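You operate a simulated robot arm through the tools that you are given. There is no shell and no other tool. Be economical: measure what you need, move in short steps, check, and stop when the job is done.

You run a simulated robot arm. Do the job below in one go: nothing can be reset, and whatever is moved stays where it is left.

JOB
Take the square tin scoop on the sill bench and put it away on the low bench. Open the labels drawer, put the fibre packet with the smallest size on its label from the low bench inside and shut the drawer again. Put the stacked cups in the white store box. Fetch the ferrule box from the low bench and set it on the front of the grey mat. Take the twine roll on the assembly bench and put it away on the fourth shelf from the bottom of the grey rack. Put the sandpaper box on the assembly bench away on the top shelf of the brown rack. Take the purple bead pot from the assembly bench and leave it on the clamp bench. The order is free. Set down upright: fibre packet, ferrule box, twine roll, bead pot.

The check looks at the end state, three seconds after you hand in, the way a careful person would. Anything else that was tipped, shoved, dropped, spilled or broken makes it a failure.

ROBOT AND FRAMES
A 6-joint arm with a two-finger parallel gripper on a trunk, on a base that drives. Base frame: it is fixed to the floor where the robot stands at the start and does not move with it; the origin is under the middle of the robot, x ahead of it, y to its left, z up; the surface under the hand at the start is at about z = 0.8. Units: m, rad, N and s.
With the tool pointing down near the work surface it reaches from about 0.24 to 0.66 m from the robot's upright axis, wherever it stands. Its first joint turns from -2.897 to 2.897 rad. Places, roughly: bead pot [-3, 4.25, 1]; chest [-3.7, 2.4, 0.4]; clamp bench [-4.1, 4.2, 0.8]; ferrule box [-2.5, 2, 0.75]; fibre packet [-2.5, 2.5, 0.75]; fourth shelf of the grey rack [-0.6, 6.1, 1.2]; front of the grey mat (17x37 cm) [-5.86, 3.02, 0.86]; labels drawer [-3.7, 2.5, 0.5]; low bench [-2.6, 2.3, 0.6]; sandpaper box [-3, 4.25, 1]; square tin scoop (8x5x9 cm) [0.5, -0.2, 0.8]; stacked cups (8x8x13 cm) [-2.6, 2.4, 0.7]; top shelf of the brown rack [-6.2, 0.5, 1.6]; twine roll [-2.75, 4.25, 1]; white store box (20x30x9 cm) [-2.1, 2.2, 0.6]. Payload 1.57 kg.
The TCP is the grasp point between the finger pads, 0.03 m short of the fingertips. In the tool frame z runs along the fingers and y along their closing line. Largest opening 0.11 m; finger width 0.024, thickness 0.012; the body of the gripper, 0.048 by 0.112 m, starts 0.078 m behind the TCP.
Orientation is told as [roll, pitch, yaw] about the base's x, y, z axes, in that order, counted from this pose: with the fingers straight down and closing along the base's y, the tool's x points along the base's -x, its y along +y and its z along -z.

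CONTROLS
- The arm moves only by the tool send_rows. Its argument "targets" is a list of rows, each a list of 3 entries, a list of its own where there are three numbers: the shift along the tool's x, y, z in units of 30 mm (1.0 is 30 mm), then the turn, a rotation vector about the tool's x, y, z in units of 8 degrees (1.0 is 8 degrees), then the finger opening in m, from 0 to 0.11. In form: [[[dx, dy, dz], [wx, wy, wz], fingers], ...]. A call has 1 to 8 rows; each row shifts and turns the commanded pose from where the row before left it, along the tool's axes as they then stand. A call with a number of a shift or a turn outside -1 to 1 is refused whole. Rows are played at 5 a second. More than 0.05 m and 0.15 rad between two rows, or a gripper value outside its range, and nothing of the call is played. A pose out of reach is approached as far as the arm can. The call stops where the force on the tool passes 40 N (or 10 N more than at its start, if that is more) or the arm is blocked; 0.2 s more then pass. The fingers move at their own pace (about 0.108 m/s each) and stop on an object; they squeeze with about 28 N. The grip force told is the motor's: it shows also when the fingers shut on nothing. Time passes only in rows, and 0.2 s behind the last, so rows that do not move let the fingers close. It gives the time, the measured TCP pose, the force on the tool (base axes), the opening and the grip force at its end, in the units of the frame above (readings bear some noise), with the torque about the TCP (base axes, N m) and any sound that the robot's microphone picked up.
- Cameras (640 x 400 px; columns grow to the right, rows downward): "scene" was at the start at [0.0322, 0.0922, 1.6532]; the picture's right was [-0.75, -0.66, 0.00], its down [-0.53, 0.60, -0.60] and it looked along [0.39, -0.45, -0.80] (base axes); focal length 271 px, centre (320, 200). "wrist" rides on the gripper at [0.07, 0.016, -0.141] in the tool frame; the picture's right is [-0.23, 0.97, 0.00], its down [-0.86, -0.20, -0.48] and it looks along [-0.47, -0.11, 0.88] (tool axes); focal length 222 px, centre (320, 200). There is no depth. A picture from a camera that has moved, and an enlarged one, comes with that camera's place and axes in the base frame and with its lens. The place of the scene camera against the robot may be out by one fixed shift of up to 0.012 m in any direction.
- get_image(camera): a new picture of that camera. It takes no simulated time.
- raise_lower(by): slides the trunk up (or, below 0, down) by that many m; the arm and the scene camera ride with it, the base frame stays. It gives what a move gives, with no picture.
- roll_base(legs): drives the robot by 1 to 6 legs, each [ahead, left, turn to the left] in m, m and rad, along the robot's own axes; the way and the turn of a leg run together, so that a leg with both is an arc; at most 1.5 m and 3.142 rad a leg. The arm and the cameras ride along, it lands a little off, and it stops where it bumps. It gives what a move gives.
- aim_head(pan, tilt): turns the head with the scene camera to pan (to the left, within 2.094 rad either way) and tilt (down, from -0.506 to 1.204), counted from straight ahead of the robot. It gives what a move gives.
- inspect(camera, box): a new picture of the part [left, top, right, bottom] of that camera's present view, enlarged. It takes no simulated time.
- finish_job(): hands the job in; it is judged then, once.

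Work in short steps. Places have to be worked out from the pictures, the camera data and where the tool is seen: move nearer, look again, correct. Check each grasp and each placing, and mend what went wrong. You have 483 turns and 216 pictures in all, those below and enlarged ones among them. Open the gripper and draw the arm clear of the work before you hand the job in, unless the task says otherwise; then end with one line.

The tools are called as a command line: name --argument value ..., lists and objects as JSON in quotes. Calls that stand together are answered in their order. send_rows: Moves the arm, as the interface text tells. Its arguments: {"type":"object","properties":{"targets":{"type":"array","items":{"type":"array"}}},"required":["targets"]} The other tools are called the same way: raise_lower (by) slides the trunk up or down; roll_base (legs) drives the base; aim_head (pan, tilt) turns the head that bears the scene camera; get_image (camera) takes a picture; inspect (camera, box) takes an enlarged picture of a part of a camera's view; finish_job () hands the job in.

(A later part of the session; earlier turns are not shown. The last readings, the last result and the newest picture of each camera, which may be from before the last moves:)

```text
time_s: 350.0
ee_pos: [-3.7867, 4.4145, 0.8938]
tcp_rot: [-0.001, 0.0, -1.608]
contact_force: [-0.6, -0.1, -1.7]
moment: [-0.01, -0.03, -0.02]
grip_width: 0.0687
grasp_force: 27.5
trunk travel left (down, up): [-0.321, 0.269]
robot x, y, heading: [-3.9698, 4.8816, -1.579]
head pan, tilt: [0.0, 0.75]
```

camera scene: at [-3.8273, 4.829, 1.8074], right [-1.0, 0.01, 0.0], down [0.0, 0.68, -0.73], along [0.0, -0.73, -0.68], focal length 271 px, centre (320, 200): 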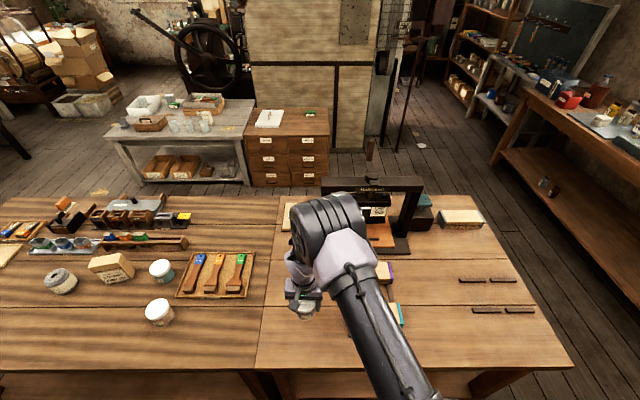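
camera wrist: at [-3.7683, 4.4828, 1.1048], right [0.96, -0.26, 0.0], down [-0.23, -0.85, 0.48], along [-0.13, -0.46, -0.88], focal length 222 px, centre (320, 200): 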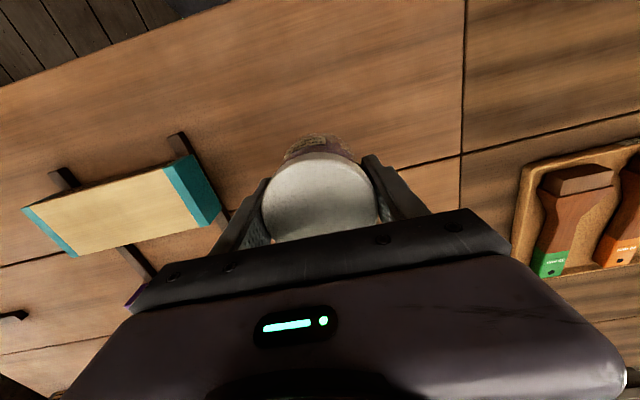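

raise_lower --by -0.004

inspect --camera "scene" --box '[270, 280, 340, 340]'

```text
time_s: 350.5
ee_pos: [-3.7867, 4.4139, 0.8911]
tcp_rot: [-0.001, -0.004, -1.608]
contact_force: [0.9, -0.8, 25.5]
moment: [-0.19, -0.32, -0.18]
grip_width: 0.0687
grasp_force: 28.1
trunk travel left (down, up): [-0.317, 0.273]
robot x, y, heading: [-3.9703, 4.8856, -1.575]
head pan, tilt: [0.0, 0.75]
```

```text
6.67 times, centred on (305, 310) of scene
camera zoom: at [-3.8282, 4.8311, 1.7347], right [-1.0, 0.01, 0.0], down [0.0, 0.68, -0.73], along [0.0, -0.73, -0.68], focal length 1806 px, centre (420, -533)
```

zoom: 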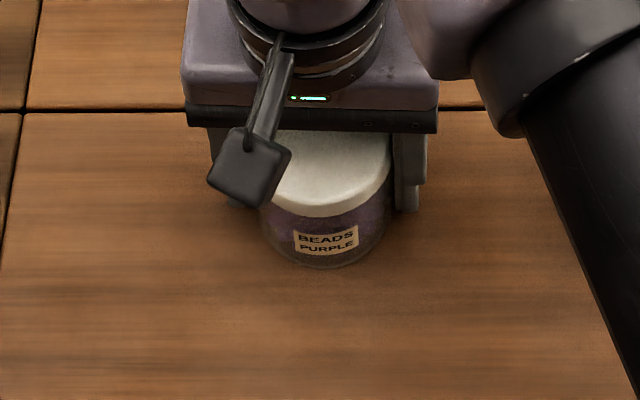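

Contact (25 N), label "BEADS PURPLE". I open, then raise.

send_rows --targets '[[[0, 0, -0.05], [0, 0, 0], 0.09], [[0, 0, 0], [0, 0, 0], 0.095], [[0, 0, 0], [0, 0, 0], 0.095]]'

raise_lower --by 0.17

get_image --camera "wrist"

```text
time_s: 351.3
ee_pos: [-3.7872, 4.4156, 0.8913]
tcp_rot: [-0.002, 0.001, -1.607]
contact_force: [-0.2, 0.7, -0.1]
moment: [-0.01, 0.01, -0.02]
grip_width: 0.0949
grasp_force: 0.0
trunk travel left (down, up): [-0.317, 0.273]
robot x, y, heading: [-3.9683, 4.8847, -1.575]
head pan, tilt: [0.0, 0.75]
```

```text
time_s: 353.2
ee_pos: [-3.7859, 4.414, 1.0615]
tcp_rot: [-0.003, -0.002, -1.606]
contact_force: [0.4, 0.2, -0.9]
moment: [0.04, -0.02, -0.01]
grip_width: 0.0953
grasp_force: 0.1
trunk travel left (down, up): [-0.487, 0.103]
robot x, y, heading: [-3.9742, 4.8847, -1.576]
head pan, tilt: [0.0, 0.75]
```

```text
92 pictures are left
camera wrist: at [-3.7685, 4.483, 1.2029], right [0.96, -0.26, 0.0], down [-0.23, -0.85, 0.48], along [-0.13, -0.46, -0.88], focal length 222 px, centre (320, 200)
```

wrist: 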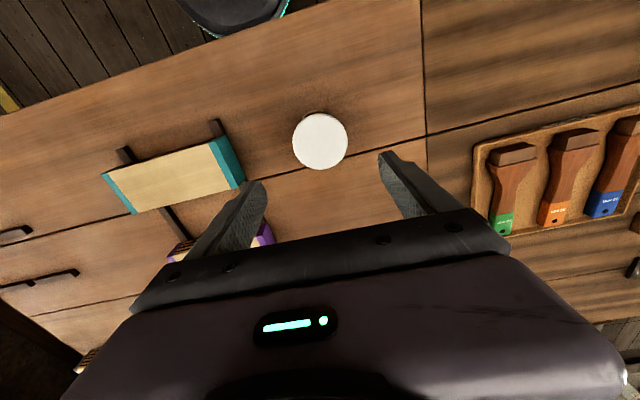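

The purple pot stands on the clamp bench. Next the twine roll near (-2.867, 4.27).

roll_base --legs '[[0, 1.09, 0], [0.06, 0, 0]]'

send_rows --targets '[[[-0.5, -0.9, 0], [0, 0, 0.2], 0.1], [[-0.5, -0.9, 0], [0, 0, -0.2], 0.1], [[-0.5, -0.9, 0], [0, 0, -0.2], 0.1], [[-0.5, -0.9, 0], [0, 0, 0], 0.1], [[-0.5, -0.9, 0], [0, 0, 0], 0.1], [[0, 0, 0], [0, 0, 0], 0.1]]'

get_image --camera "wrist"

```text
time_s: 359.4
ee_pos: [-2.6993, 4.3466, 1.0609]
tcp_rot: [-0.004, 0.001, -1.608]
contact_force: [0.0, -0.3, -0.2]
moment: [0.05, 0.04, 0.01]
grip_width: 0.0952
grasp_force: 0.0
trunk travel left (down, up): [-0.487, 0.103]
robot x, y, heading: [-2.8839, 4.8178, -1.578]
head pan, tilt: [0.0, 0.75]
```

```text
time_s: 360.8
ee_pos: [-2.8363, 4.2783, 1.0632]
tcp_rot: [-0.002, -0.001, -1.579]
contact_force: [-0.7, -0.3, 0.2]
moment: [0.0, 0.01, -0.03]
grip_width: 0.1001
grasp_force: 0.0
trunk travel left (down, up): [-0.487, 0.103]
robot x, y, heading: [-2.8827, 4.8171, -1.575]
head pan, tilt: [0.0, 0.75]
```

```text
91 pictures are left
camera wrist: at [-2.8199, 4.3474, 1.2042], right [0.97, -0.24, 0.0], down [-0.21, -0.85, 0.48], along [-0.11, -0.46, -0.88], focal length 222 px, centre (320, 200)
```

wrist: 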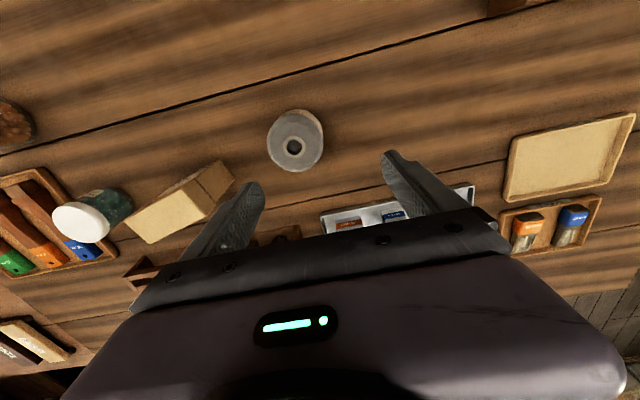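

Twine roll centre: (-2.868, 4.285). I align and lower.

send_rows --targets '[[[0.12, -0.53, 0], [0, 0, 0], 0.1], [[0.12, -0.53, 0], [0, 0, 0], 0.1], [[0, 0, 0], [0, 0, 0], 0.1]]'

raise_lower --by -0.13

get_image --camera "wrist"

inspect --camera "scene" --box '[260, 230, 420, 360]'

```text
time_s: 361.6
ee_pos: [-2.8697, 4.2861, 1.0614]
tcp_rot: [-0.002, 0.0, -1.58]
contact_force: [-0.7, -0.1, 0.0]
moment: [0.0, 0.0, -0.04]
grip_width: 0.0999
grasp_force: 0.2
trunk travel left (down, up): [-0.487, 0.103]
robot x, y, heading: [-2.8832, 4.8171, -1.57]
head pan, tilt: [0.0, 0.75]
```

```text
time_s: 363.2
ee_pos: [-2.8672, 4.2867, 0.9315]
tcp_rot: [-0.002, -0.001, -1.58]
contact_force: [-0.1, 0.2, -0.9]
moment: [-0.01, -0.01, 0.0]
grip_width: 0.1001
grasp_force: 0.1
trunk travel left (down, up): [-0.357, 0.233]
robot x, y, heading: [-2.8832, 4.8197, -1.573]
head pan, tilt: [0.0, 0.75]
```

```text
90 pictures are left
camera wrist: at [-2.8518, 4.3556, 1.0736], right [0.97, -0.24, 0.0], down [-0.21, -0.85, 0.48], along [-0.11, -0.46, -0.88], focal length 222 px, centre (320, 200)
```

wrist: 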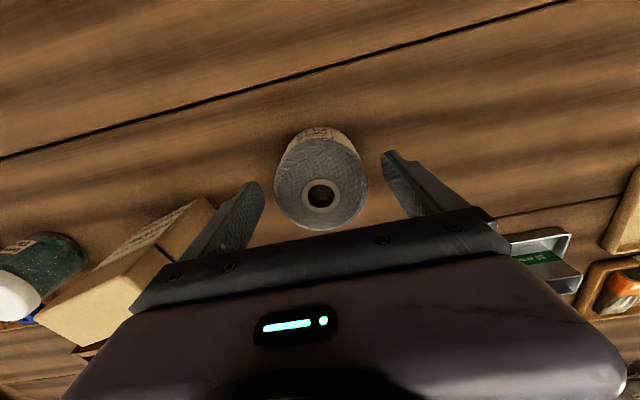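

```text
3.08 times, centred on (340, 295) of scene
camera zoom: at [-2.7401, 4.7636, 1.7744], right [-1.0, 0.01, 0.0], down [0.0, 0.68, -0.73], along [0.0, -0.73, -0.68], focal length 833 px, centre (258, -92)
```

zoom: 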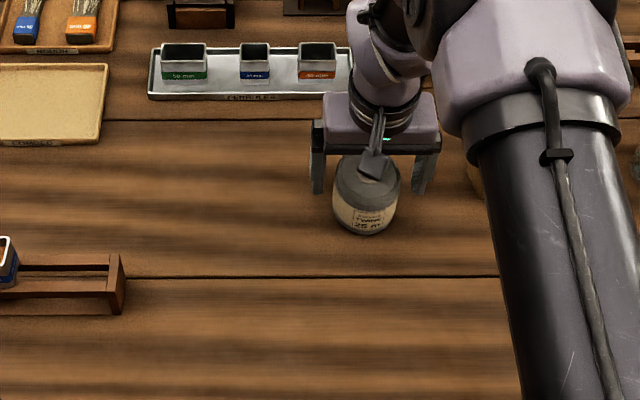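

raise_lower --by -0.034

send_rows --targets '[[[0, 0, 0], [0, 0, 0], 0.0], [[0, 0, 0], [0, 0, 0], 0.0], [[0, 0, 0], [0, 0, 0], 0.0]]'

raise_lower --by 0.2

get_image --camera "wrist"

```text
time_s: 363.9
ee_pos: [-2.8686, 4.287, 0.8974]
tcp_rot: [-0.004, 0.002, -1.581]
contact_force: [1.0, 0.6, -1.1]
moment: [0.0, 0.01, 0.0]
grip_width: 0.0995
grasp_force: 0.0
trunk travel left (down, up): [-0.323, 0.267]
robot x, y, heading: [-2.8807, 4.8197, -1.575]
head pan, tilt: [0.0, 0.75]
```

```text
time_s: 364.8
ee_pos: [-2.8674, 4.286, 0.8973]
tcp_rot: [0.0, 0.0, -1.579]
contact_force: [1.2, -0.6, 1.5]
moment: [0.01, -0.15, -0.03]
grip_width: 0.0732
grasp_force: 28.2
trunk travel left (down, up): [-0.323, 0.267]
robot x, y, heading: [-2.8829, 4.8182, -1.576]
head pan, tilt: [0.0, 0.75]
```

```text
time_s: 366.9
ee_pos: [-2.8681, 4.2873, 1.0981]
tcp_rot: [0.0, -0.001, -1.581]
contact_force: [-0.1, 0.2, -1.5]
moment: [0.05, -0.01, 0.02]
grip_width: 0.0732
grasp_force: 28.7
trunk travel left (down, up): [-0.523, 0.067]
robot x, y, heading: [-2.8823, 4.8161, -1.577]
head pan, tilt: [0.0, 0.75]
```

```text
88 pictures are left
camera wrist: at [-2.8518, 4.3554, 1.2392], right [0.97, -0.24, 0.0], down [-0.21, -0.85, 0.48], along [-0.11, -0.46, -0.88], focal length 222 px, centre (320, 200)
```

wrist: 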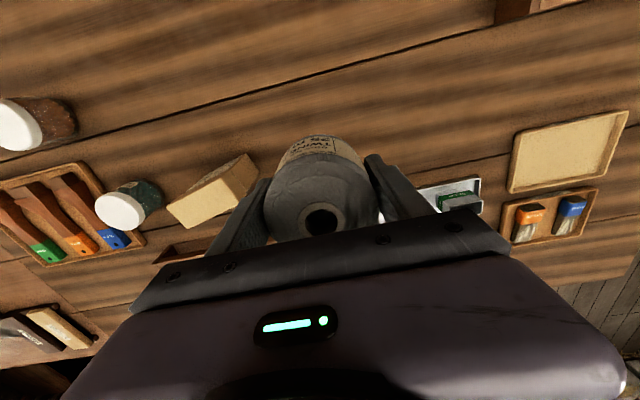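

The twine roll is held, but a vertical hand won't fit between rack shelves. I set it back down here and re-grasp it with the hand tilted ~45°.

raise_lower --by -0.198

raise_lower --by -0.004

```text
time_s: 369.1
ee_pos: [-2.8683, 4.2863, 0.8998]
tcp_rot: [-0.001, 0.001, -1.58]
contact_force: [-0.1, 1.0, -1.5]
moment: [-0.02, -0.01, -0.02]
grip_width: 0.073
grasp_force: 27.8
trunk travel left (down, up): [-0.325, 0.265]
robot x, y, heading: [-2.8824, 4.8189, -1.577]
head pan, tilt: [0.0, 0.75]
```

```text
time_s: 369.6
ee_pos: [-2.8696, 4.2872, 0.8972]
tcp_rot: [-0.003, -0.003, -1.581]
contact_force: [1.1, -1.7, 21.0]
moment: [0.1, -0.43, 0.02]
grip_width: 0.0731
grasp_force: 28.3
trunk travel left (down, up): [-0.321, 0.269]
robot x, y, heading: [-2.8802, 4.8203, -1.576]
head pan, tilt: [0.0, 0.75]
```

send_rows --targets '[[[0, 0, -0.05], [0, 0, 0], 0.1], [[0, 0, 0], [0, 0, 0], 0.1], [[0, 0, 0], [0, 0, 0], 0.1]]'

raise_lower --by 0.15

roll_base --legs '[[-0.17, 0, 0]]'

send_rows --targets '[[[-0.71, 0, 0], [0, -0.7, 0], 0.1], [[-0.707, 0, 0.07], [0, -0.7, 0], 0.1], [[-0.696, 0, 0.138], [0, -0.7, 0], 0.1], [[-0.68, 0, 0.205], [0, -0.7, 0], 0.1], [[-0.656, 0, 0.27], [0, -0.7, 0], 0.1], [[-0.627, 0, 0.333], [0, -0.7, 0], 0.1], [[-0.59, 0, 0.39], [0, -0.7, 0], 0.1], [[-0.55, 0, 0.45], [0, -0.7, 0], 0.1]]'

get_image --camera "wrist"

get_image --camera "scene"

```text
time_s: 370.4
ee_pos: [-2.8688, 4.2864, 0.8984]
tcp_rot: [-0.002, 0.0, -1.579]
contact_force: [-0.5, 0.4, 0.8]
moment: [0.01, 0.02, -0.05]
grip_width: 0.1001
grasp_force: 0.0
trunk travel left (down, up): [-0.321, 0.269]
robot x, y, heading: [-2.8838, 4.8203, -1.577]
head pan, tilt: [0.0, 0.75]
```

```text
time_s: 372.1
ee_pos: [-2.8688, 4.2862, 1.0463]
tcp_rot: [-0.002, -0.002, -1.58]
contact_force: [-0.9, -0.7, 0.3]
moment: [0.02, 0.01, 0.0]
grip_width: 0.1002
grasp_force: 0.1
trunk travel left (down, up): [-0.471, 0.119]
robot x, y, heading: [-2.8808, 4.8176, -1.571]
head pan, tilt: [0.0, 0.75]
```

```text
time_s: 373.6
ee_pos: [-2.8671, 4.4547, 1.047]
tcp_rot: [-0.001, -0.001, -1.58]
contact_force: [-0.9, 0.5, -0.4]
moment: [-0.01, 0.02, -0.03]
grip_width: 0.0998
grasp_force: 0.0
trunk travel left (down, up): [-0.471, 0.119]
robot x, y, heading: [-2.8835, 4.9872, -1.579]
head pan, tilt: [0.0, 0.75]
```

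```text
time_s: 375.4
ee_pos: [-2.8653, 4.2943, 1.0483]
tcp_rot: [-0.001, -0.782, -1.578]
contact_force: [0.1, 0.3, -0.3]
moment: [-0.02, 0.02, -0.01]
grip_width: 0.0998
grasp_force: 0.0
out of reach, approached as far as the arm can: row 4, 5
trunk travel left (down, up): [-0.471, 0.119]
robot x, y, heading: [-2.8831, 4.9858, -1.578]
head pan, tilt: [0.0, 0.75]
```

```text
87 pictures are left
camera wrist: at [-2.8487, 4.443, 1.0985], right [0.97, -0.17, 0.16], down [-0.2, -0.27, 0.94], along [-0.12, -0.95, -0.29], focal length 222 px, centre (320, 200)
```

wrist: 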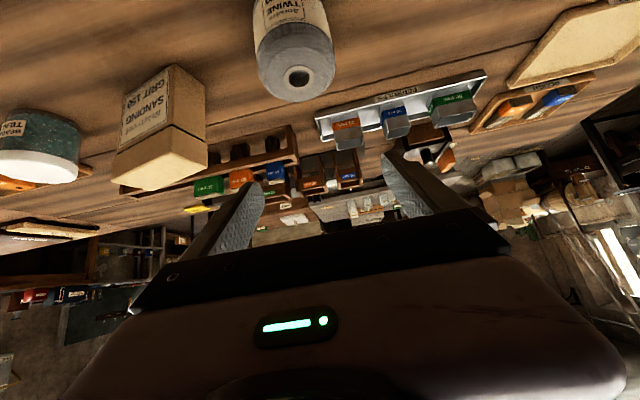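

```text
86 pictures are left
camera scene: at [-2.739, 4.9298, 1.8882], right [-1.0, 0.01, 0.0], down [0.0, 0.68, -0.73], along [0.0, -0.73, -0.68], focal length 271 px, centre (320, 200)
```

scene: 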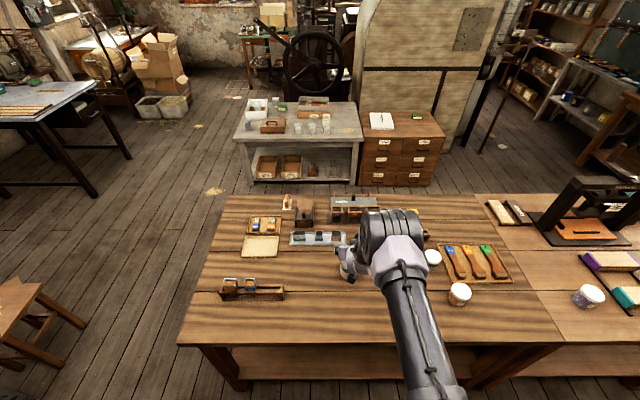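

Tilted 45° right above the roll. I fine-tune and lower by trunk to z≈0.905, then close.

send_rows --targets '[[[-0.17, -0.1, 0.17], [0, 0, 0], 0.1], [[0, 0, 0], [0, 0, 0], 0.1]]'

raise_lower --by -0.141

get_image --camera "wrist"

```text
time_s: 376.0
ee_pos: [-2.8681, 4.2873, 1.0479]
tcp_rot: [-0.002, -0.781, -1.579]
contact_force: [0.0, 0.9, -0.9]
moment: [0.03, -0.01, 0.0]
grip_width: 0.0999
grasp_force: 0.1
trunk travel left (down, up): [-0.471, 0.119]
robot x, y, heading: [-2.8811, 4.9843, -1.579]
head pan, tilt: [0.0, 0.75]
```

```text
time_s: 377.7
ee_pos: [-2.8683, 4.2883, 0.9062]
tcp_rot: [-0.001, -0.783, -1.578]
contact_force: [0.6, -0.4, -0.1]
moment: [-0.01, -0.03, 0.0]
grip_width: 0.1
grasp_force: 0.1
trunk travel left (down, up): [-0.33, 0.26]
robot x, y, heading: [-2.8826, 4.9891, -1.571]
head pan, tilt: [0.0, 0.75]
```

```text
85 pictures are left
camera wrist: at [-2.852, 4.4365, 0.958], right [0.97, -0.17, 0.16], down [-0.2, -0.27, 0.94], along [-0.12, -0.95, -0.29], focal length 222 px, centre (320, 200)
```

wrist: 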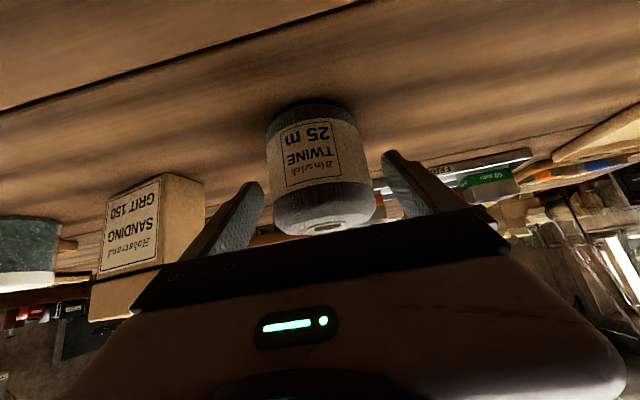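

send_rows --targets '[[[0, 0, 0], [0, 0, 0], 0.0], [[0, 0, 0], [0, 0, 0], 0.0], [[0, 0, 0], [0, 0, 0], 0.0]]'

raise_lower --by 0.25

get_image --camera "wrist"

```text
time_s: 378.5
ee_pos: [-2.8686, 4.2877, 0.9059]
tcp_rot: [-0.002, -0.782, -1.578]
contact_force: [0.9, -0.9, 0.7]
moment: [-0.01, -0.08, -0.03]
grip_width: 0.0732
grasp_force: 27.6
trunk travel left (down, up): [-0.33, 0.26]
robot x, y, heading: [-2.8816, 4.9865, -1.58]
head pan, tilt: [0.0, 0.75]
```

```text
time_s: 381.1
ee_pos: [-2.869, 4.288, 1.1562]
tcp_rot: [0.0, -0.782, -1.579]
contact_force: [-0.2, 0.0, -1.2]
moment: [0.05, 0.0, 0.01]
grip_width: 0.073
grasp_force: 28.3
trunk travel left (down, up): [-0.58, 0.01]
robot x, y, heading: [-2.8762, 4.9864, -1.577]
head pan, tilt: [0.0, 0.75]
```

```text
84 pictures are left
camera wrist: at [-2.852, 4.4364, 1.2075], right [0.97, -0.17, 0.16], down [-0.2, -0.27, 0.94], along [-0.12, -0.95, -0.3], focal length 222 px, centre (320, 200)
```

wrist: 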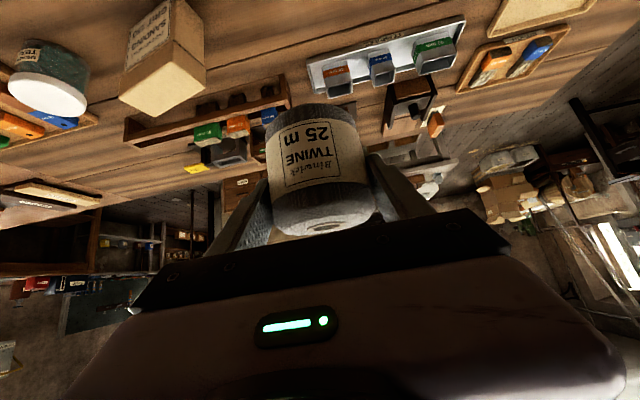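

Held well at 45°. I drive clear of the bench, turn to face +y and look at the grey rack.

roll_base --legs '[[0, 1.05, 0], [0, 0, -3.1]]'

aim_head --pan -0.75 --tilt 0.4

get_image --camera "scene"

```text
time_s: 393.6
ee_pos: [-1.9001, 5.6759, 1.1566]
tcp_rot: [0.0, -0.782, 1.628]
contact_force: [0.3, -0.2, -2.2]
moment: [-0.01, -0.01, 0.0]
grip_width: 0.0729
grasp_force: 27.6
trunk travel left (down, up): [-0.58, 0.01]
robot x, y, heading: [-1.8444, 4.9837, 1.631]
head pan, tilt: [0.0, 0.75]
```

```text
time_s: 394.7
ee_pos: [-1.8993, 5.6776, 1.1564]
tcp_rot: [-0.001, -0.782, 1.628]
contact_force: [0.9, 0.1, -1.0]
moment: [0.02, -0.02, 0.0]
grip_width: 0.073
grasp_force: 28.4
trunk travel left (down, up): [-0.58, 0.01]
robot x, y, heading: [-1.8401, 4.9826, 1.629]
head pan, tilt: [-0.75, 0.4]
```

```text
83 pictures are left
camera scene: at [-1.9171, 5.0323, 2.0283], right [0.77, -0.64, 0.0], down [-0.25, -0.3, -0.92], along [0.59, 0.71, -0.39], focal length 271 px, centre (320, 200)
```

scene: 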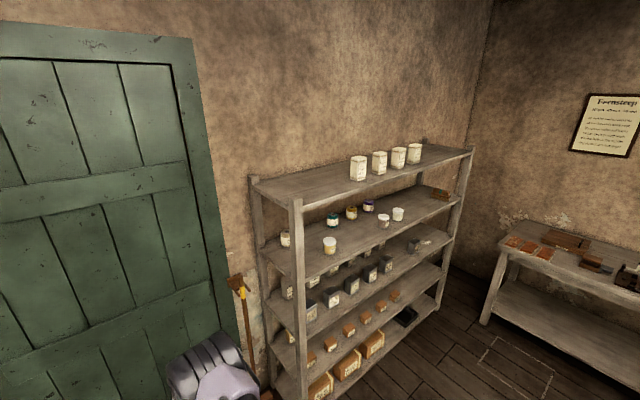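

inspect --camera "scene" --box '[240, 130, 490, 300]'

```text
2.35 times, centred on (365, 215) of scene
camera zoom: at [-1.9171, 5.0323, 2.0283], right [0.77, -0.64, 0.0], down [-0.25, -0.3, -0.92], along [0.59, 0.71, -0.39], focal length 637 px, centre (214, 165)
```

zoom: 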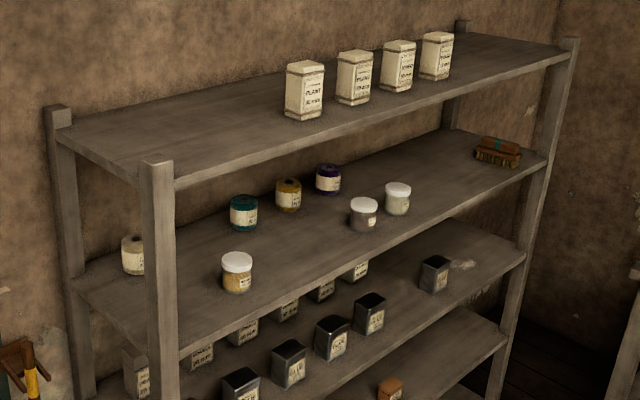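

The fourth shelf (second from top) has a free gap at about (-0.93, 5.93) between pots. I look at the bin on the floor to plan where to stand.

aim_head --pan -1.6 --tilt 0.8

get_image --camera "scene"

```text
time_s: 395.9
ee_pos: [-1.9006, 5.6763, 1.1567]
tcp_rot: [-0.002, -0.781, 1.629]
contact_force: [1.1, 0.2, -1.0]
moment: [0.0, -0.03, -0.01]
grip_width: 0.0732
grasp_force: 27.8
trunk travel left (down, up): [-0.58, 0.01]
robot x, y, heading: [-1.8412, 4.9823, 1.631]
head pan, tilt: [-1.6, 0.799]
```

```text
81 pictures are left
camera scene: at [-1.8955, 4.9634, 1.9933], right [0.03, -1.0, 0.0], down [-0.72, -0.02, -0.7], along [0.7, 0.02, -0.72], focal length 271 px, centre (320, 200)
```

scene: 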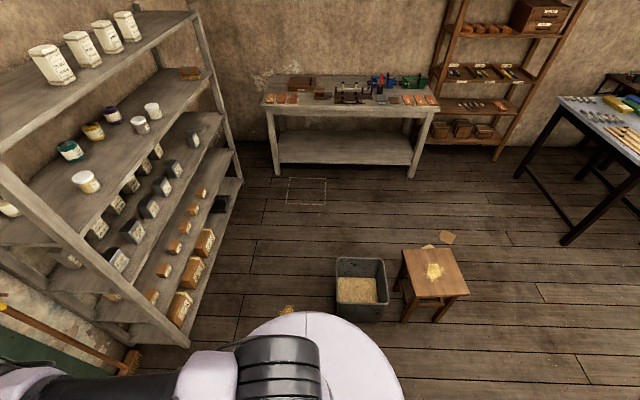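

The bin is small (x -1.12…-0.8, y 4.6…4.88). The other free gap, at about (-0.31, 5.91), has open floor in front. I raise the arm first.

send_rows --targets '[[[-0.7, 0, -0.7], [0, 0, 0], 0.0], [[-0.7, 0, -0.7], [0, 0, 0], 0.0], [[-0.7, 0, -0.7], [0, 0, 0], 0.0], [[-0.7, 0, -0.7], [0, 0, 0], 0.0], [[-0.7, 0, -0.7], [0, 0, 0], 0.0], [[-0.7, 0, -0.7], [0, 0, 0], 0.0], [[-0.7, 0, -0.7], [0, 0, 0], 0.0]]'

roll_base --legs '[[0, 0, -1.63], [1.4, 0.15, 0], [0.1, -0.45, 0], [0, 0, 1.57]]'

aim_head --pan 0.2 --tilt 0.5

get_image --camera "scene"

```text
time_s: 397.5
ee_pos: [-1.8993, 5.6755, 1.3648]
tcp_rot: [-0.003, -0.78, 1.628]
contact_force: [0.0, 0.0, -1.0]
moment: [-0.05, 0.01, -0.02]
grip_width: 0.073
grasp_force: 28.1
trunk travel left (down, up): [-0.58, 0.01]
robot x, y, heading: [-1.8394, 4.9835, 1.633]
head pan, tilt: [-1.6, 0.799]
```

```text
time_s: 404.8
ee_pos: [-0.6162, 5.0714, 1.3605]
tcp_rot: [-0.005, -0.772, 0.012]
contact_force: [1.9, -0.3, -1.7]
moment: [-0.03, 0.07, -0.02]
grip_width: 0.0725
grasp_force: 27.7
trunk travel left (down, up): [-0.58, 0.01]
robot x, y, heading: [-1.3239, 5.0433, 0.018]
head pan, tilt: [-1.6, 0.799]
stopped in leg 2: the robot was blocked; the commanded pose is now the measured one
```

```text
time_s: 406.6
ee_pos: [-0.6222, 5.0693, 1.3655]
tcp_rot: [-0.001, -0.782, 0.012]
contact_force: [0.1, 0.7, -1.4]
moment: [0.0, 0.01, -0.02]
grip_width: 0.0729
grasp_force: 28.1
trunk travel left (down, up): [-0.58, 0.01]
robot x, y, heading: [-1.3149, 5.0437, 0.02]
head pan, tilt: [0.201, 0.499]
```

```text
80 pictures are left
camera scene: at [-1.2503, 5.21, 2.0193], right [0.21, -0.98, 0.0], down [-0.47, -0.1, -0.88], along [0.86, 0.19, -0.48], focal length 271 px, centre (320, 200)
```

scene: 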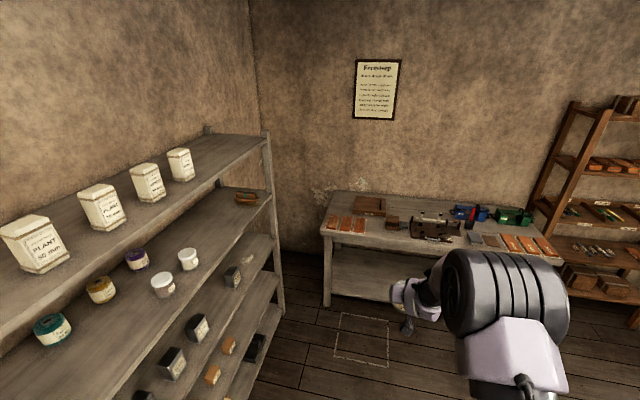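

Blocked in leg 2 — probably the base touched the bin's corner. I look down there.

aim_head --pan -0.6 --tilt 1.15

get_image --camera "scene"

```text
time_s: 407.7
ee_pos: [-0.6225, 5.0687, 1.364]
tcp_rot: [-0.001, -0.78, 0.012]
contact_force: [0.6, -0.1, -2.1]
moment: [-0.04, 0.01, -0.01]
grip_width: 0.0728
grasp_force: 28.3
trunk travel left (down, up): [-0.58, 0.01]
robot x, y, heading: [-1.3229, 5.0426, 0.014]
head pan, tilt: [-0.6, 1.15]
```

```text
79 pictures are left
camera scene: at [-1.2891, 5.1579, 1.9685], right [-0.55, -0.83, 0.0], down [-0.76, 0.5, -0.41], along [0.34, -0.23, -0.91], focal length 271 px, centre (320, 200)
```

scene: 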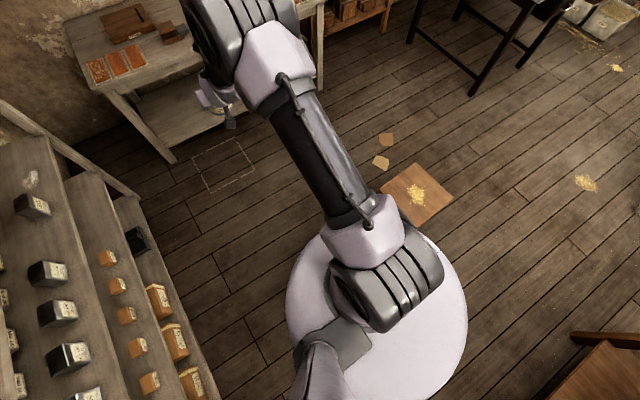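

I back off, shift 0.2 m toward the rack and pass along y≈5.25.

roll_base --legs '[[-0.12, 0, -0.015], [0, 0.21, 0], [1.1, 0, 0]]'

aim_head --pan -2.0 --tilt 0.9

get_image --camera "scene"

```text
time_s: 415.4
ee_pos: [0.3503, 5.2745, 1.3649]
tcp_rot: [0.0, -0.78, 0.001]
contact_force: [0.3, 1.3, -0.3]
moment: [0.0, -0.01, 0.04]
grip_width: 0.0728
grasp_force: 28.0
trunk travel left (down, up): [-0.58, 0.01]
robot x, y, heading: [-0.3459, 5.2528, 0.0]
head pan, tilt: [-0.6, 1.15]
```

```text
time_s: 416.9
ee_pos: [0.3501, 5.2736, 1.3648]
tcp_rot: [-0.003, -0.781, 0.0]
contact_force: [0.0, 0.6, -1.4]
moment: [0.07, 0.05, 0.0]
grip_width: 0.0727
grasp_force: 28.2
trunk travel left (down, up): [-0.58, 0.01]
robot x, y, heading: [-0.3451, 5.257, 0.001]
head pan, tilt: [-2.0, 0.901]
```

```text
78 pictures are left
camera scene: at [-0.3953, 5.3341, 1.9854], right [-0.91, 0.41, 0.0], down [0.32, 0.71, -0.62], along [-0.26, -0.57, -0.78], focal length 271 px, centre (320, 200)
```

scene: 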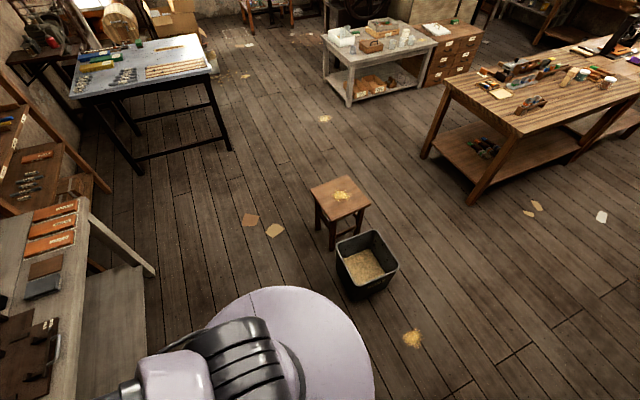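

inspect --camera "scene" --box '[290, 160, 430, 320]'

```text
2.50 times, centred on (360, 240) of scene
camera zoom: at [-0.3953, 5.3341, 1.9854], right [-0.91, 0.41, 0.0], down [0.32, 0.71, -0.62], along [-0.26, -0.57, -0.78], focal length 677 px, centre (220, 100)
```

zoom: 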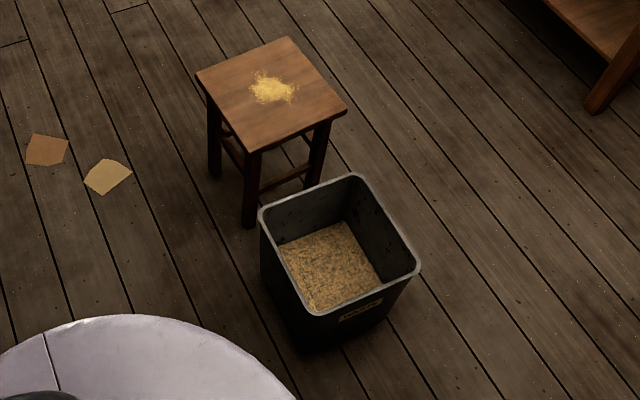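

The bin is still square and in place. I move back to y≈4.75, turn to face the rack and look at the free gap.

roll_base --legs '[[0.06, -0.5, 0], [0, 0, 1.57]]'

aim_head --pan 0.0 --tilt 0.55

get_image --camera "scene"

get_image --camera "wrist"

```text
time_s: 423.7
ee_pos: [-0.2993, 5.456, 1.3654]
tcp_rot: [-0.002, -0.78, 1.561]
contact_force: [0.5, 0.1, -1.5]
moment: [-0.04, -0.02, 0.0]
grip_width: 0.0728
grasp_force: 27.9
trunk travel left (down, up): [-0.58, 0.01]
robot x, y, heading: [-0.2872, 4.7553, 1.564]
head pan, tilt: [-2.0, 0.901]
```

```text
time_s: 425.6
ee_pos: [-0.299, 5.457, 1.3639]
tcp_rot: [-0.003, -0.78, 1.562]
contact_force: [0.3, 0.3, -0.9]
moment: [-0.06, 0.01, 0.03]
grip_width: 0.0727
grasp_force: 28.1
trunk travel left (down, up): [-0.58, 0.01]
robot x, y, heading: [-0.2841, 4.7577, 1.562]
head pan, tilt: [0.0, 0.55]
```

```text
76 pictures are left
camera scene: at [-0.4226, 4.837, 2.0146], right [1.0, -0.01, 0.0], down [0.0, -0.52, -0.85], along [0.01, 0.85, -0.52], focal length 271 px, centre (320, 200)
```

scene: 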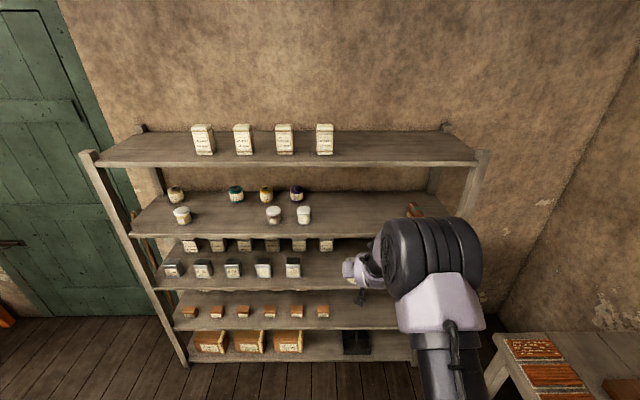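

```text
75 pictures are left
camera wrist: at [-0.3175, 5.307, 1.4162], right [-0.97, 0.17, 0.16], down [0.2, 0.27, 0.94], along [0.12, 0.95, -0.3], focal length 222 px, centre (320, 200)
```

wrist: 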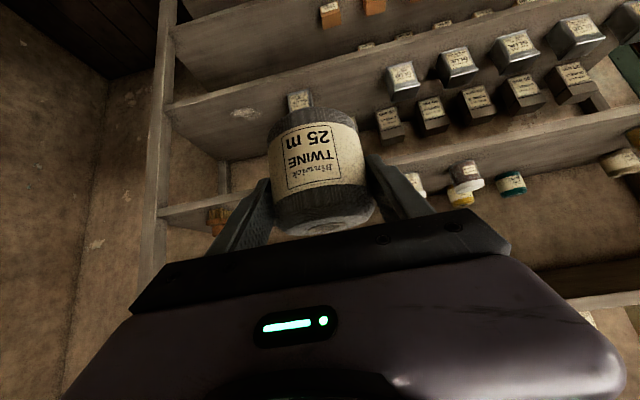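

inspect --camera "scene" --box '[240, 120, 440, 260]'

```text
2.86 times, centred on (340, 190) of scene
camera zoom: at [-0.4226, 4.837, 2.0146], right [1.0, -0.01, 0.0], down [0.0, -0.52, -0.85], along [0.01, 0.85, -0.52], focal length 774 px, centre (263, 229)
```

zoom: 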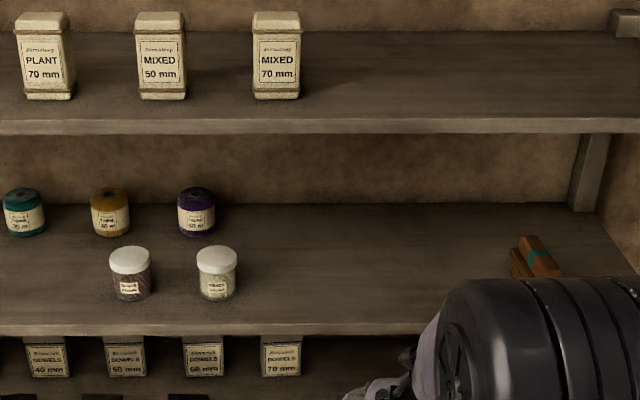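

Room is ample at x≈-0.30; shelf 4 is at z≈1.248, top shelf underside ≈1.55. I lower slightly to z≈1.328 and drive in part way, then check.

raise_lower --by -0.036

roll_base --legs '[[0.3, 0, 0]]'

get_image --camera "scene"

get_image --camera "wrist"

```text
time_s: 426.4
ee_pos: [-0.2979, 5.4553, 1.3291]
tcp_rot: [-0.003, -0.782, 1.562]
contact_force: [0.2, 0.3, -1.0]
moment: [0.0, 0.01, -0.03]
grip_width: 0.0728
grasp_force: 28.5
trunk travel left (down, up): [-0.544, 0.046]
robot x, y, heading: [-0.2848, 4.7555, 1.568]
head pan, tilt: [0.0, 0.55]
```

```text
time_s: 428.5
ee_pos: [-0.295, 5.7554, 1.3289]
tcp_rot: [-0.002, -0.778, 1.562]
contact_force: [0.0, -0.4, -1.8]
moment: [0.02, -0.01, -0.03]
grip_width: 0.0727
grasp_force: 27.6
trunk travel left (down, up): [-0.544, 0.046]
robot x, y, heading: [-0.2833, 5.0561, 1.564]
head pan, tilt: [0.0, 0.55]
```

```text
73 pictures are left
camera scene: at [-0.4205, 5.1356, 1.9787], right [1.0, -0.01, 0.0], down [0.0, -0.52, -0.85], along [0.01, 0.85, -0.52], focal length 271 px, centre (320, 200)
```

scene: 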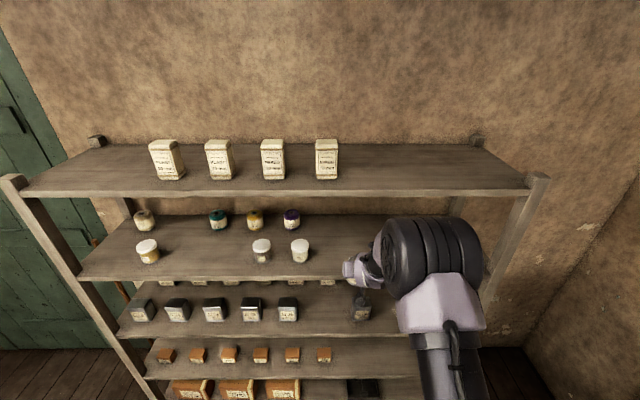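

```text
72 pictures are left
camera wrist: at [-0.3154, 5.6055, 1.3802], right [-0.97, 0.17, 0.16], down [0.2, 0.27, 0.94], along [0.12, 0.95, -0.3], focal length 222 px, centre (320, 200)
```

wrist: 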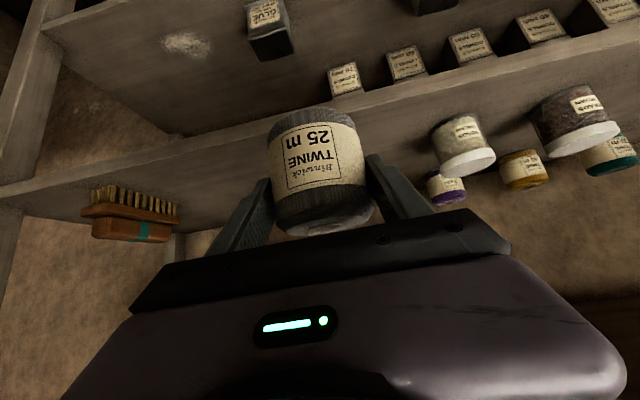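

The shelf front edge triangulates to (y 5.79, z 1.258); I raise 12 mm for safety and drive in the last 0.135 m.

raise_lower --by 0.012

roll_base --legs '[[0.07, 0, 0]]'

inspect --camera "scene" --box '[260, 200, 460, 340]'

get_image --camera "wrist"

```text
time_s: 429.1
ee_pos: [-0.2974, 5.7557, 1.34]
tcp_rot: [-0.002, -0.779, 1.563]
contact_force: [0.6, 0.0, -0.9]
moment: [0.01, 0.01, -0.04]
grip_width: 0.0728
grasp_force: 27.9
trunk travel left (down, up): [-0.556, 0.034]
robot x, y, heading: [-0.2846, 5.0567, 1.564]
head pan, tilt: [0.0, 0.55]
```

```text
time_s: 430.1
ee_pos: [-0.2966, 5.8244, 1.341]
tcp_rot: [-0.001, -0.78, 1.563]
contact_force: [-1.1, 0.6, -1.8]
moment: [-0.02, -0.02, 0.03]
grip_width: 0.0727
grasp_force: 28.1
trunk travel left (down, up): [-0.556, 0.034]
robot x, y, heading: [-0.2819, 5.1268, 1.564]
head pan, tilt: [0.0, 0.55]
```

```text
2.86 times, centred on (360, 270) of scene
camera zoom: at [-0.4201, 5.2061, 1.9906], right [1.0, -0.01, 0.0], down [0.0, -0.52, -0.85], along [0.01, 0.85, -0.52], focal length 774 px, centre (206, 0)
```

zoom: 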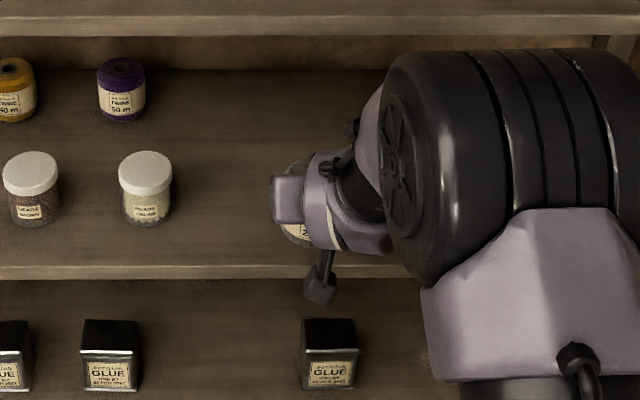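

```text
70 pictures are left
camera wrist: at [-0.315, 5.6756, 1.3917], right [-0.97, 0.17, 0.16], down [0.2, 0.27, 0.94], along [0.12, 0.95, -0.3], focal length 222 px, centre (320, 200)
```

wrist: 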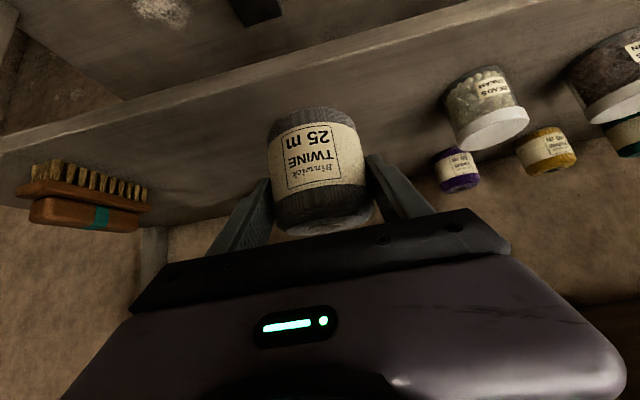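

roll_base --legs '[[0.065, 0, 0]]'

raise_lower --by -0.026

inspect --camera "scene" --box '[260, 180, 460, 340]'

```text
time_s: 431.1
ee_pos: [-0.2957, 5.8892, 1.3405]
tcp_rot: [0.0, -0.78, 1.562]
contact_force: [0.2, 0.6, -2.0]
moment: [0.0, -0.02, 0.02]
grip_width: 0.0727
grasp_force: 27.9
trunk travel left (down, up): [-0.556, 0.034]
robot x, y, heading: [-0.2823, 5.1907, 1.558]
head pan, tilt: [0.0, 0.55]
```

```text
time_s: 431.8
ee_pos: [-0.296, 5.8891, 1.3143]
tcp_rot: [-0.003, -0.78, 1.561]
contact_force: [0.2, 0.1, -1.6]
moment: [-0.04, 0.0, -0.02]
grip_width: 0.0726
grasp_force: 27.8
trunk travel left (down, up): [-0.53, 0.06]
robot x, y, heading: [-0.2821, 5.1921, 1.567]
head pan, tilt: [0.0, 0.55]
```

```text
2.50 times, centred on (360, 260) of scene
camera zoom: at [-0.4196, 5.2695, 1.9646], right [1.0, -0.01, 0.0], down [0.0, -0.52, -0.85], along [0.01, 0.85, -0.52], focal length 677 px, centre (220, 50)
```

zoom: 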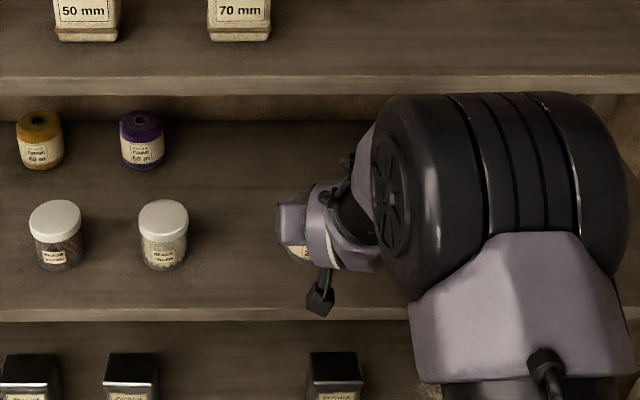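

Still free of contact at z 1.314. I lower in small steps until it touches.

raise_lower --by -0.006

raise_lower --by -0.004

```text
time_s: 432.3
ee_pos: [-0.2961, 5.8891, 1.3087]
tcp_rot: [-0.001, -0.781, 1.563]
contact_force: [0.4, 0.2, -1.5]
moment: [-0.01, -0.02, -0.02]
grip_width: 0.0726
grasp_force: 28.1
trunk travel left (down, up): [-0.524, 0.066]
robot x, y, heading: [-0.2835, 5.1911, 1.565]
head pan, tilt: [0.0, 0.55]
```

```text
time_s: 432.9
ee_pos: [-0.2961, 5.8876, 1.3047]
tcp_rot: [-0.002, -0.78, 1.561]
contact_force: [0.0, 0.4, -1.4]
moment: [-0.03, 0.0, 0.03]
grip_width: 0.0728
grasp_force: 28.5
trunk travel left (down, up): [-0.52, 0.07]
robot x, y, heading: [-0.2864, 5.1917, 1.564]
head pan, tilt: [0.0, 0.55]
```

raise_lower --by -0.004

raise_lower --by -0.004

```text
time_s: 433.4
ee_pos: [-0.2966, 5.8887, 1.3014]
tcp_rot: [-0.001, -0.78, 1.563]
contact_force: [-0.2, -0.8, -1.2]
moment: [-0.02, 0.02, -0.02]
grip_width: 0.073
grasp_force: 27.8
trunk travel left (down, up): [-0.516, 0.074]
robot x, y, heading: [-0.2849, 5.189, 1.559]
head pan, tilt: [0.0, 0.55]
```

```text
time_s: 433.9
ee_pos: [-0.2966, 5.8886, 1.2967]
tcp_rot: [-0.001, -0.781, 1.561]
contact_force: [-0.3, -0.6, -1.4]
moment: [-0.03, 0.01, -0.02]
grip_width: 0.0724
grasp_force: 27.4
trunk travel left (down, up): [-0.512, 0.078]
robot x, y, heading: [-0.2838, 5.1889, 1.561]
head pan, tilt: [0.0, 0.55]
```

raise_lower --by -0.004

raise_lower --by -0.003

```text
time_s: 434.4
ee_pos: [-0.2957, 5.8891, 1.2925]
tcp_rot: [-0.002, -0.78, 1.561]
contact_force: [-0.2, -0.5, -0.6]
moment: [-0.03, 0.01, -0.01]
grip_width: 0.0726
grasp_force: 27.9
trunk travel left (down, up): [-0.508, 0.082]
robot x, y, heading: [-0.2819, 5.19, 1.568]
head pan, tilt: [0.0, 0.55]
```

```text
time_s: 435.0
ee_pos: [-0.2957, 5.8885, 1.2901]
tcp_rot: [-0.001, -0.779, 1.562]
contact_force: [-0.1, 0.9, -2.0]
moment: [-0.02, 0.0, 0.04]
grip_width: 0.0725
grasp_force: 27.7
trunk travel left (down, up): [-0.505, 0.085]
robot x, y, heading: [-0.2878, 5.1892, 1.563]
head pan, tilt: [0.0, 0.55]
```

get_image --camera "wrist"

raise_lower --by -0.004

raise_lower --by -0.004

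```text
68 pictures are left
camera wrist: at [-0.3146, 5.7395, 1.3411], right [-0.97, 0.17, 0.16], down [0.2, 0.27, 0.94], along [0.12, 0.95, -0.3], focal length 222 px, centre (320, 200)
```

wrist: 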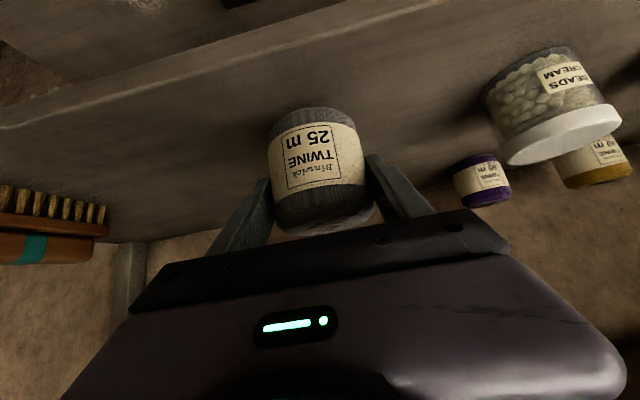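

```text
time_s: 435.5
ee_pos: [-0.2973, 5.8891, 1.2851]
tcp_rot: [0.0, -0.781, 1.562]
contact_force: [0.3, -0.2, -1.2]
moment: [0.03, -0.04, 0.02]
grip_width: 0.0726
grasp_force: 27.8
trunk travel left (down, up): [-0.501, 0.089]
robot x, y, heading: [-0.2818, 5.1921, 1.564]
head pan, tilt: [0.0, 0.55]
```

```text
time_s: 436.0
ee_pos: [-0.2965, 5.888, 1.2814]
tcp_rot: [-0.002, -0.781, 1.562]
contact_force: [0.3, 0.4, -2.2]
moment: [-0.01, 0.01, 0.01]
grip_width: 0.0728
grasp_force: 28.1
trunk travel left (down, up): [-0.497, 0.093]
robot x, y, heading: [-0.2823, 5.1922, 1.563]
head pan, tilt: [0.0, 0.55]
```

raise_lower --by -0.006

raise_lower --by -0.006

raise_lower --by -0.006

```text
time_s: 436.6
ee_pos: [-0.2965, 5.8875, 1.2761]
tcp_rot: [-0.001, -0.781, 1.561]
contact_force: [0.2, -0.2, -1.0]
moment: [0.0, -0.02, 0.02]
grip_width: 0.0726
grasp_force: 27.6
trunk travel left (down, up): [-0.491, 0.099]
robot x, y, heading: [-0.2861, 5.1899, 1.561]
head pan, tilt: [0.0, 0.55]
```

```text
time_s: 437.1
ee_pos: [-0.2965, 5.8886, 1.2695]
tcp_rot: [-0.003, -0.779, 1.563]
contact_force: [0.7, 1.2, -0.6]
moment: [-0.04, 0.0, 0.01]
grip_width: 0.0728
grasp_force: 28.0
trunk travel left (down, up): [-0.485, 0.105]
robot x, y, heading: [-0.2832, 5.1904, 1.565]
head pan, tilt: [0.0, 0.55]
```

```text
time_s: 437.7
ee_pos: [-0.2957, 5.8888, 1.2631]
tcp_rot: [-0.002, -0.78, 1.563]
contact_force: [-0.4, -0.3, -0.9]
moment: [-0.01, -0.02, 0.02]
grip_width: 0.0727
grasp_force: 27.8
trunk travel left (down, up): [-0.479, 0.111]
robot x, y, heading: [-0.2862, 5.1897, 1.56]
head pan, tilt: [0.0, 0.55]
```

The shelf must be lower (≈1.20) and its front at y≈5.855. I raise 2 cm and go 6 cm deeper, so the roll stands well on the shelf.

raise_lower --by 0.02

roll_base --legs '[[0.065, 0, 0]]'

get_image --camera "scene"

get_image --camera "wrist"

```text
time_s: 438.4
ee_pos: [-0.2966, 5.8887, 1.2834]
tcp_rot: [-0.002, -0.78, 1.562]
contact_force: [-0.6, -0.3, -1.9]
moment: [-0.05, -0.02, 0.01]
grip_width: 0.0728
grasp_force: 28.3
trunk travel left (down, up): [-0.499, 0.091]
robot x, y, heading: [-0.2862, 5.1886, 1.567]
head pan, tilt: [0.0, 0.55]
```

```text
time_s: 439.3
ee_pos: [-0.2955, 5.9544, 1.2837]
tcp_rot: [-0.001, -0.779, 1.561]
contact_force: [0.2, 0.3, -1.1]
moment: [-0.03, -0.02, -0.03]
grip_width: 0.0727
grasp_force: 27.9
trunk travel left (down, up): [-0.499, 0.091]
robot x, y, heading: [-0.2851, 5.2566, 1.564]
head pan, tilt: [0.0, 0.55]
```

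```text
67 pictures are left
camera scene: at [-0.4191, 5.3363, 1.9336], right [1.0, -0.01, 0.0], down [0.0, -0.52, -0.85], along [0.01, 0.85, -0.52], focal length 271 px, centre (320, 200)
```

scene: 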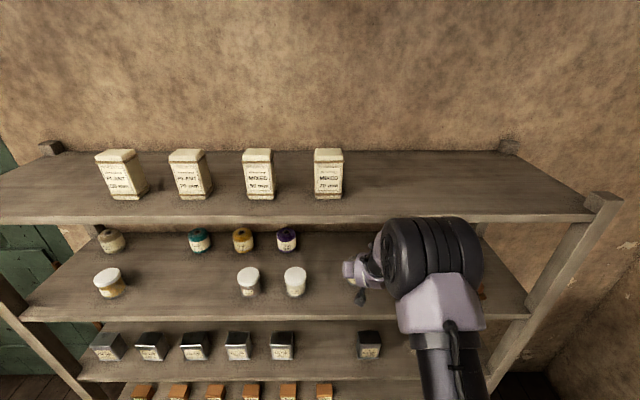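

```text
66 pictures are left
camera wrist: at [-0.3138, 5.8054, 1.3345], right [-0.97, 0.17, 0.16], down [0.2, 0.27, 0.94], along [0.12, 0.95, -0.3], focal length 222 px, centre (320, 200)
```

wrist: 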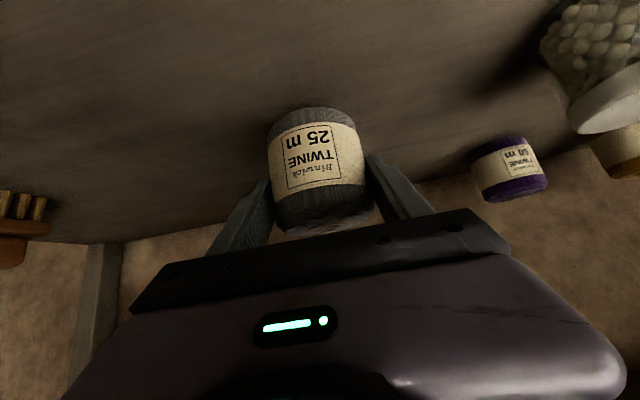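

Now the shelf front triangulates to y≈5.87, z≈1.19. The roll at y 5.954 is fine. I lower to contact.

raise_lower --by -0.026

raise_lower --by -0.005

raise_lower --by -0.005

```text
time_s: 440.1
ee_pos: [-0.2944, 5.9536, 1.2579]
tcp_rot: [0.0, -0.78, 1.561]
contact_force: [-0.1, -0.5, -0.2]
moment: [0.02, 0.02, 0.02]
grip_width: 0.0729
grasp_force: 27.8
trunk travel left (down, up): [-0.473, 0.117]
robot x, y, heading: [-0.2841, 5.2531, 1.562]
head pan, tilt: [0.0, 0.55]
```

```text
time_s: 440.6
ee_pos: [-0.2956, 5.9528, 1.2554]
tcp_rot: [-0.002, -0.785, 1.562]
contact_force: [3.5, 3.3, 17.8]
moment: [0.26, -0.19, -0.1]
grip_width: 0.0728
grasp_force: 28.6
trunk travel left (down, up): [-0.468, 0.122]
robot x, y, heading: [-0.2854, 5.2544, 1.561]
head pan, tilt: [0.0, 0.55]
```

```text
time_s: 441.1
ee_pos: [-0.2949, 5.9515, 1.249]
tcp_rot: [-0.001, -0.782, 1.561]
contact_force: [-2.2, -0.6, 18.5]
moment: [0.28, 0.67, 0.11]
grip_width: 0.0729
grasp_force: 27.4
trunk travel left (down, up): [-0.463, 0.127]
robot x, y, heading: [-0.2849, 5.2566, 1.565]
head pan, tilt: [0.0, 0.55]
```

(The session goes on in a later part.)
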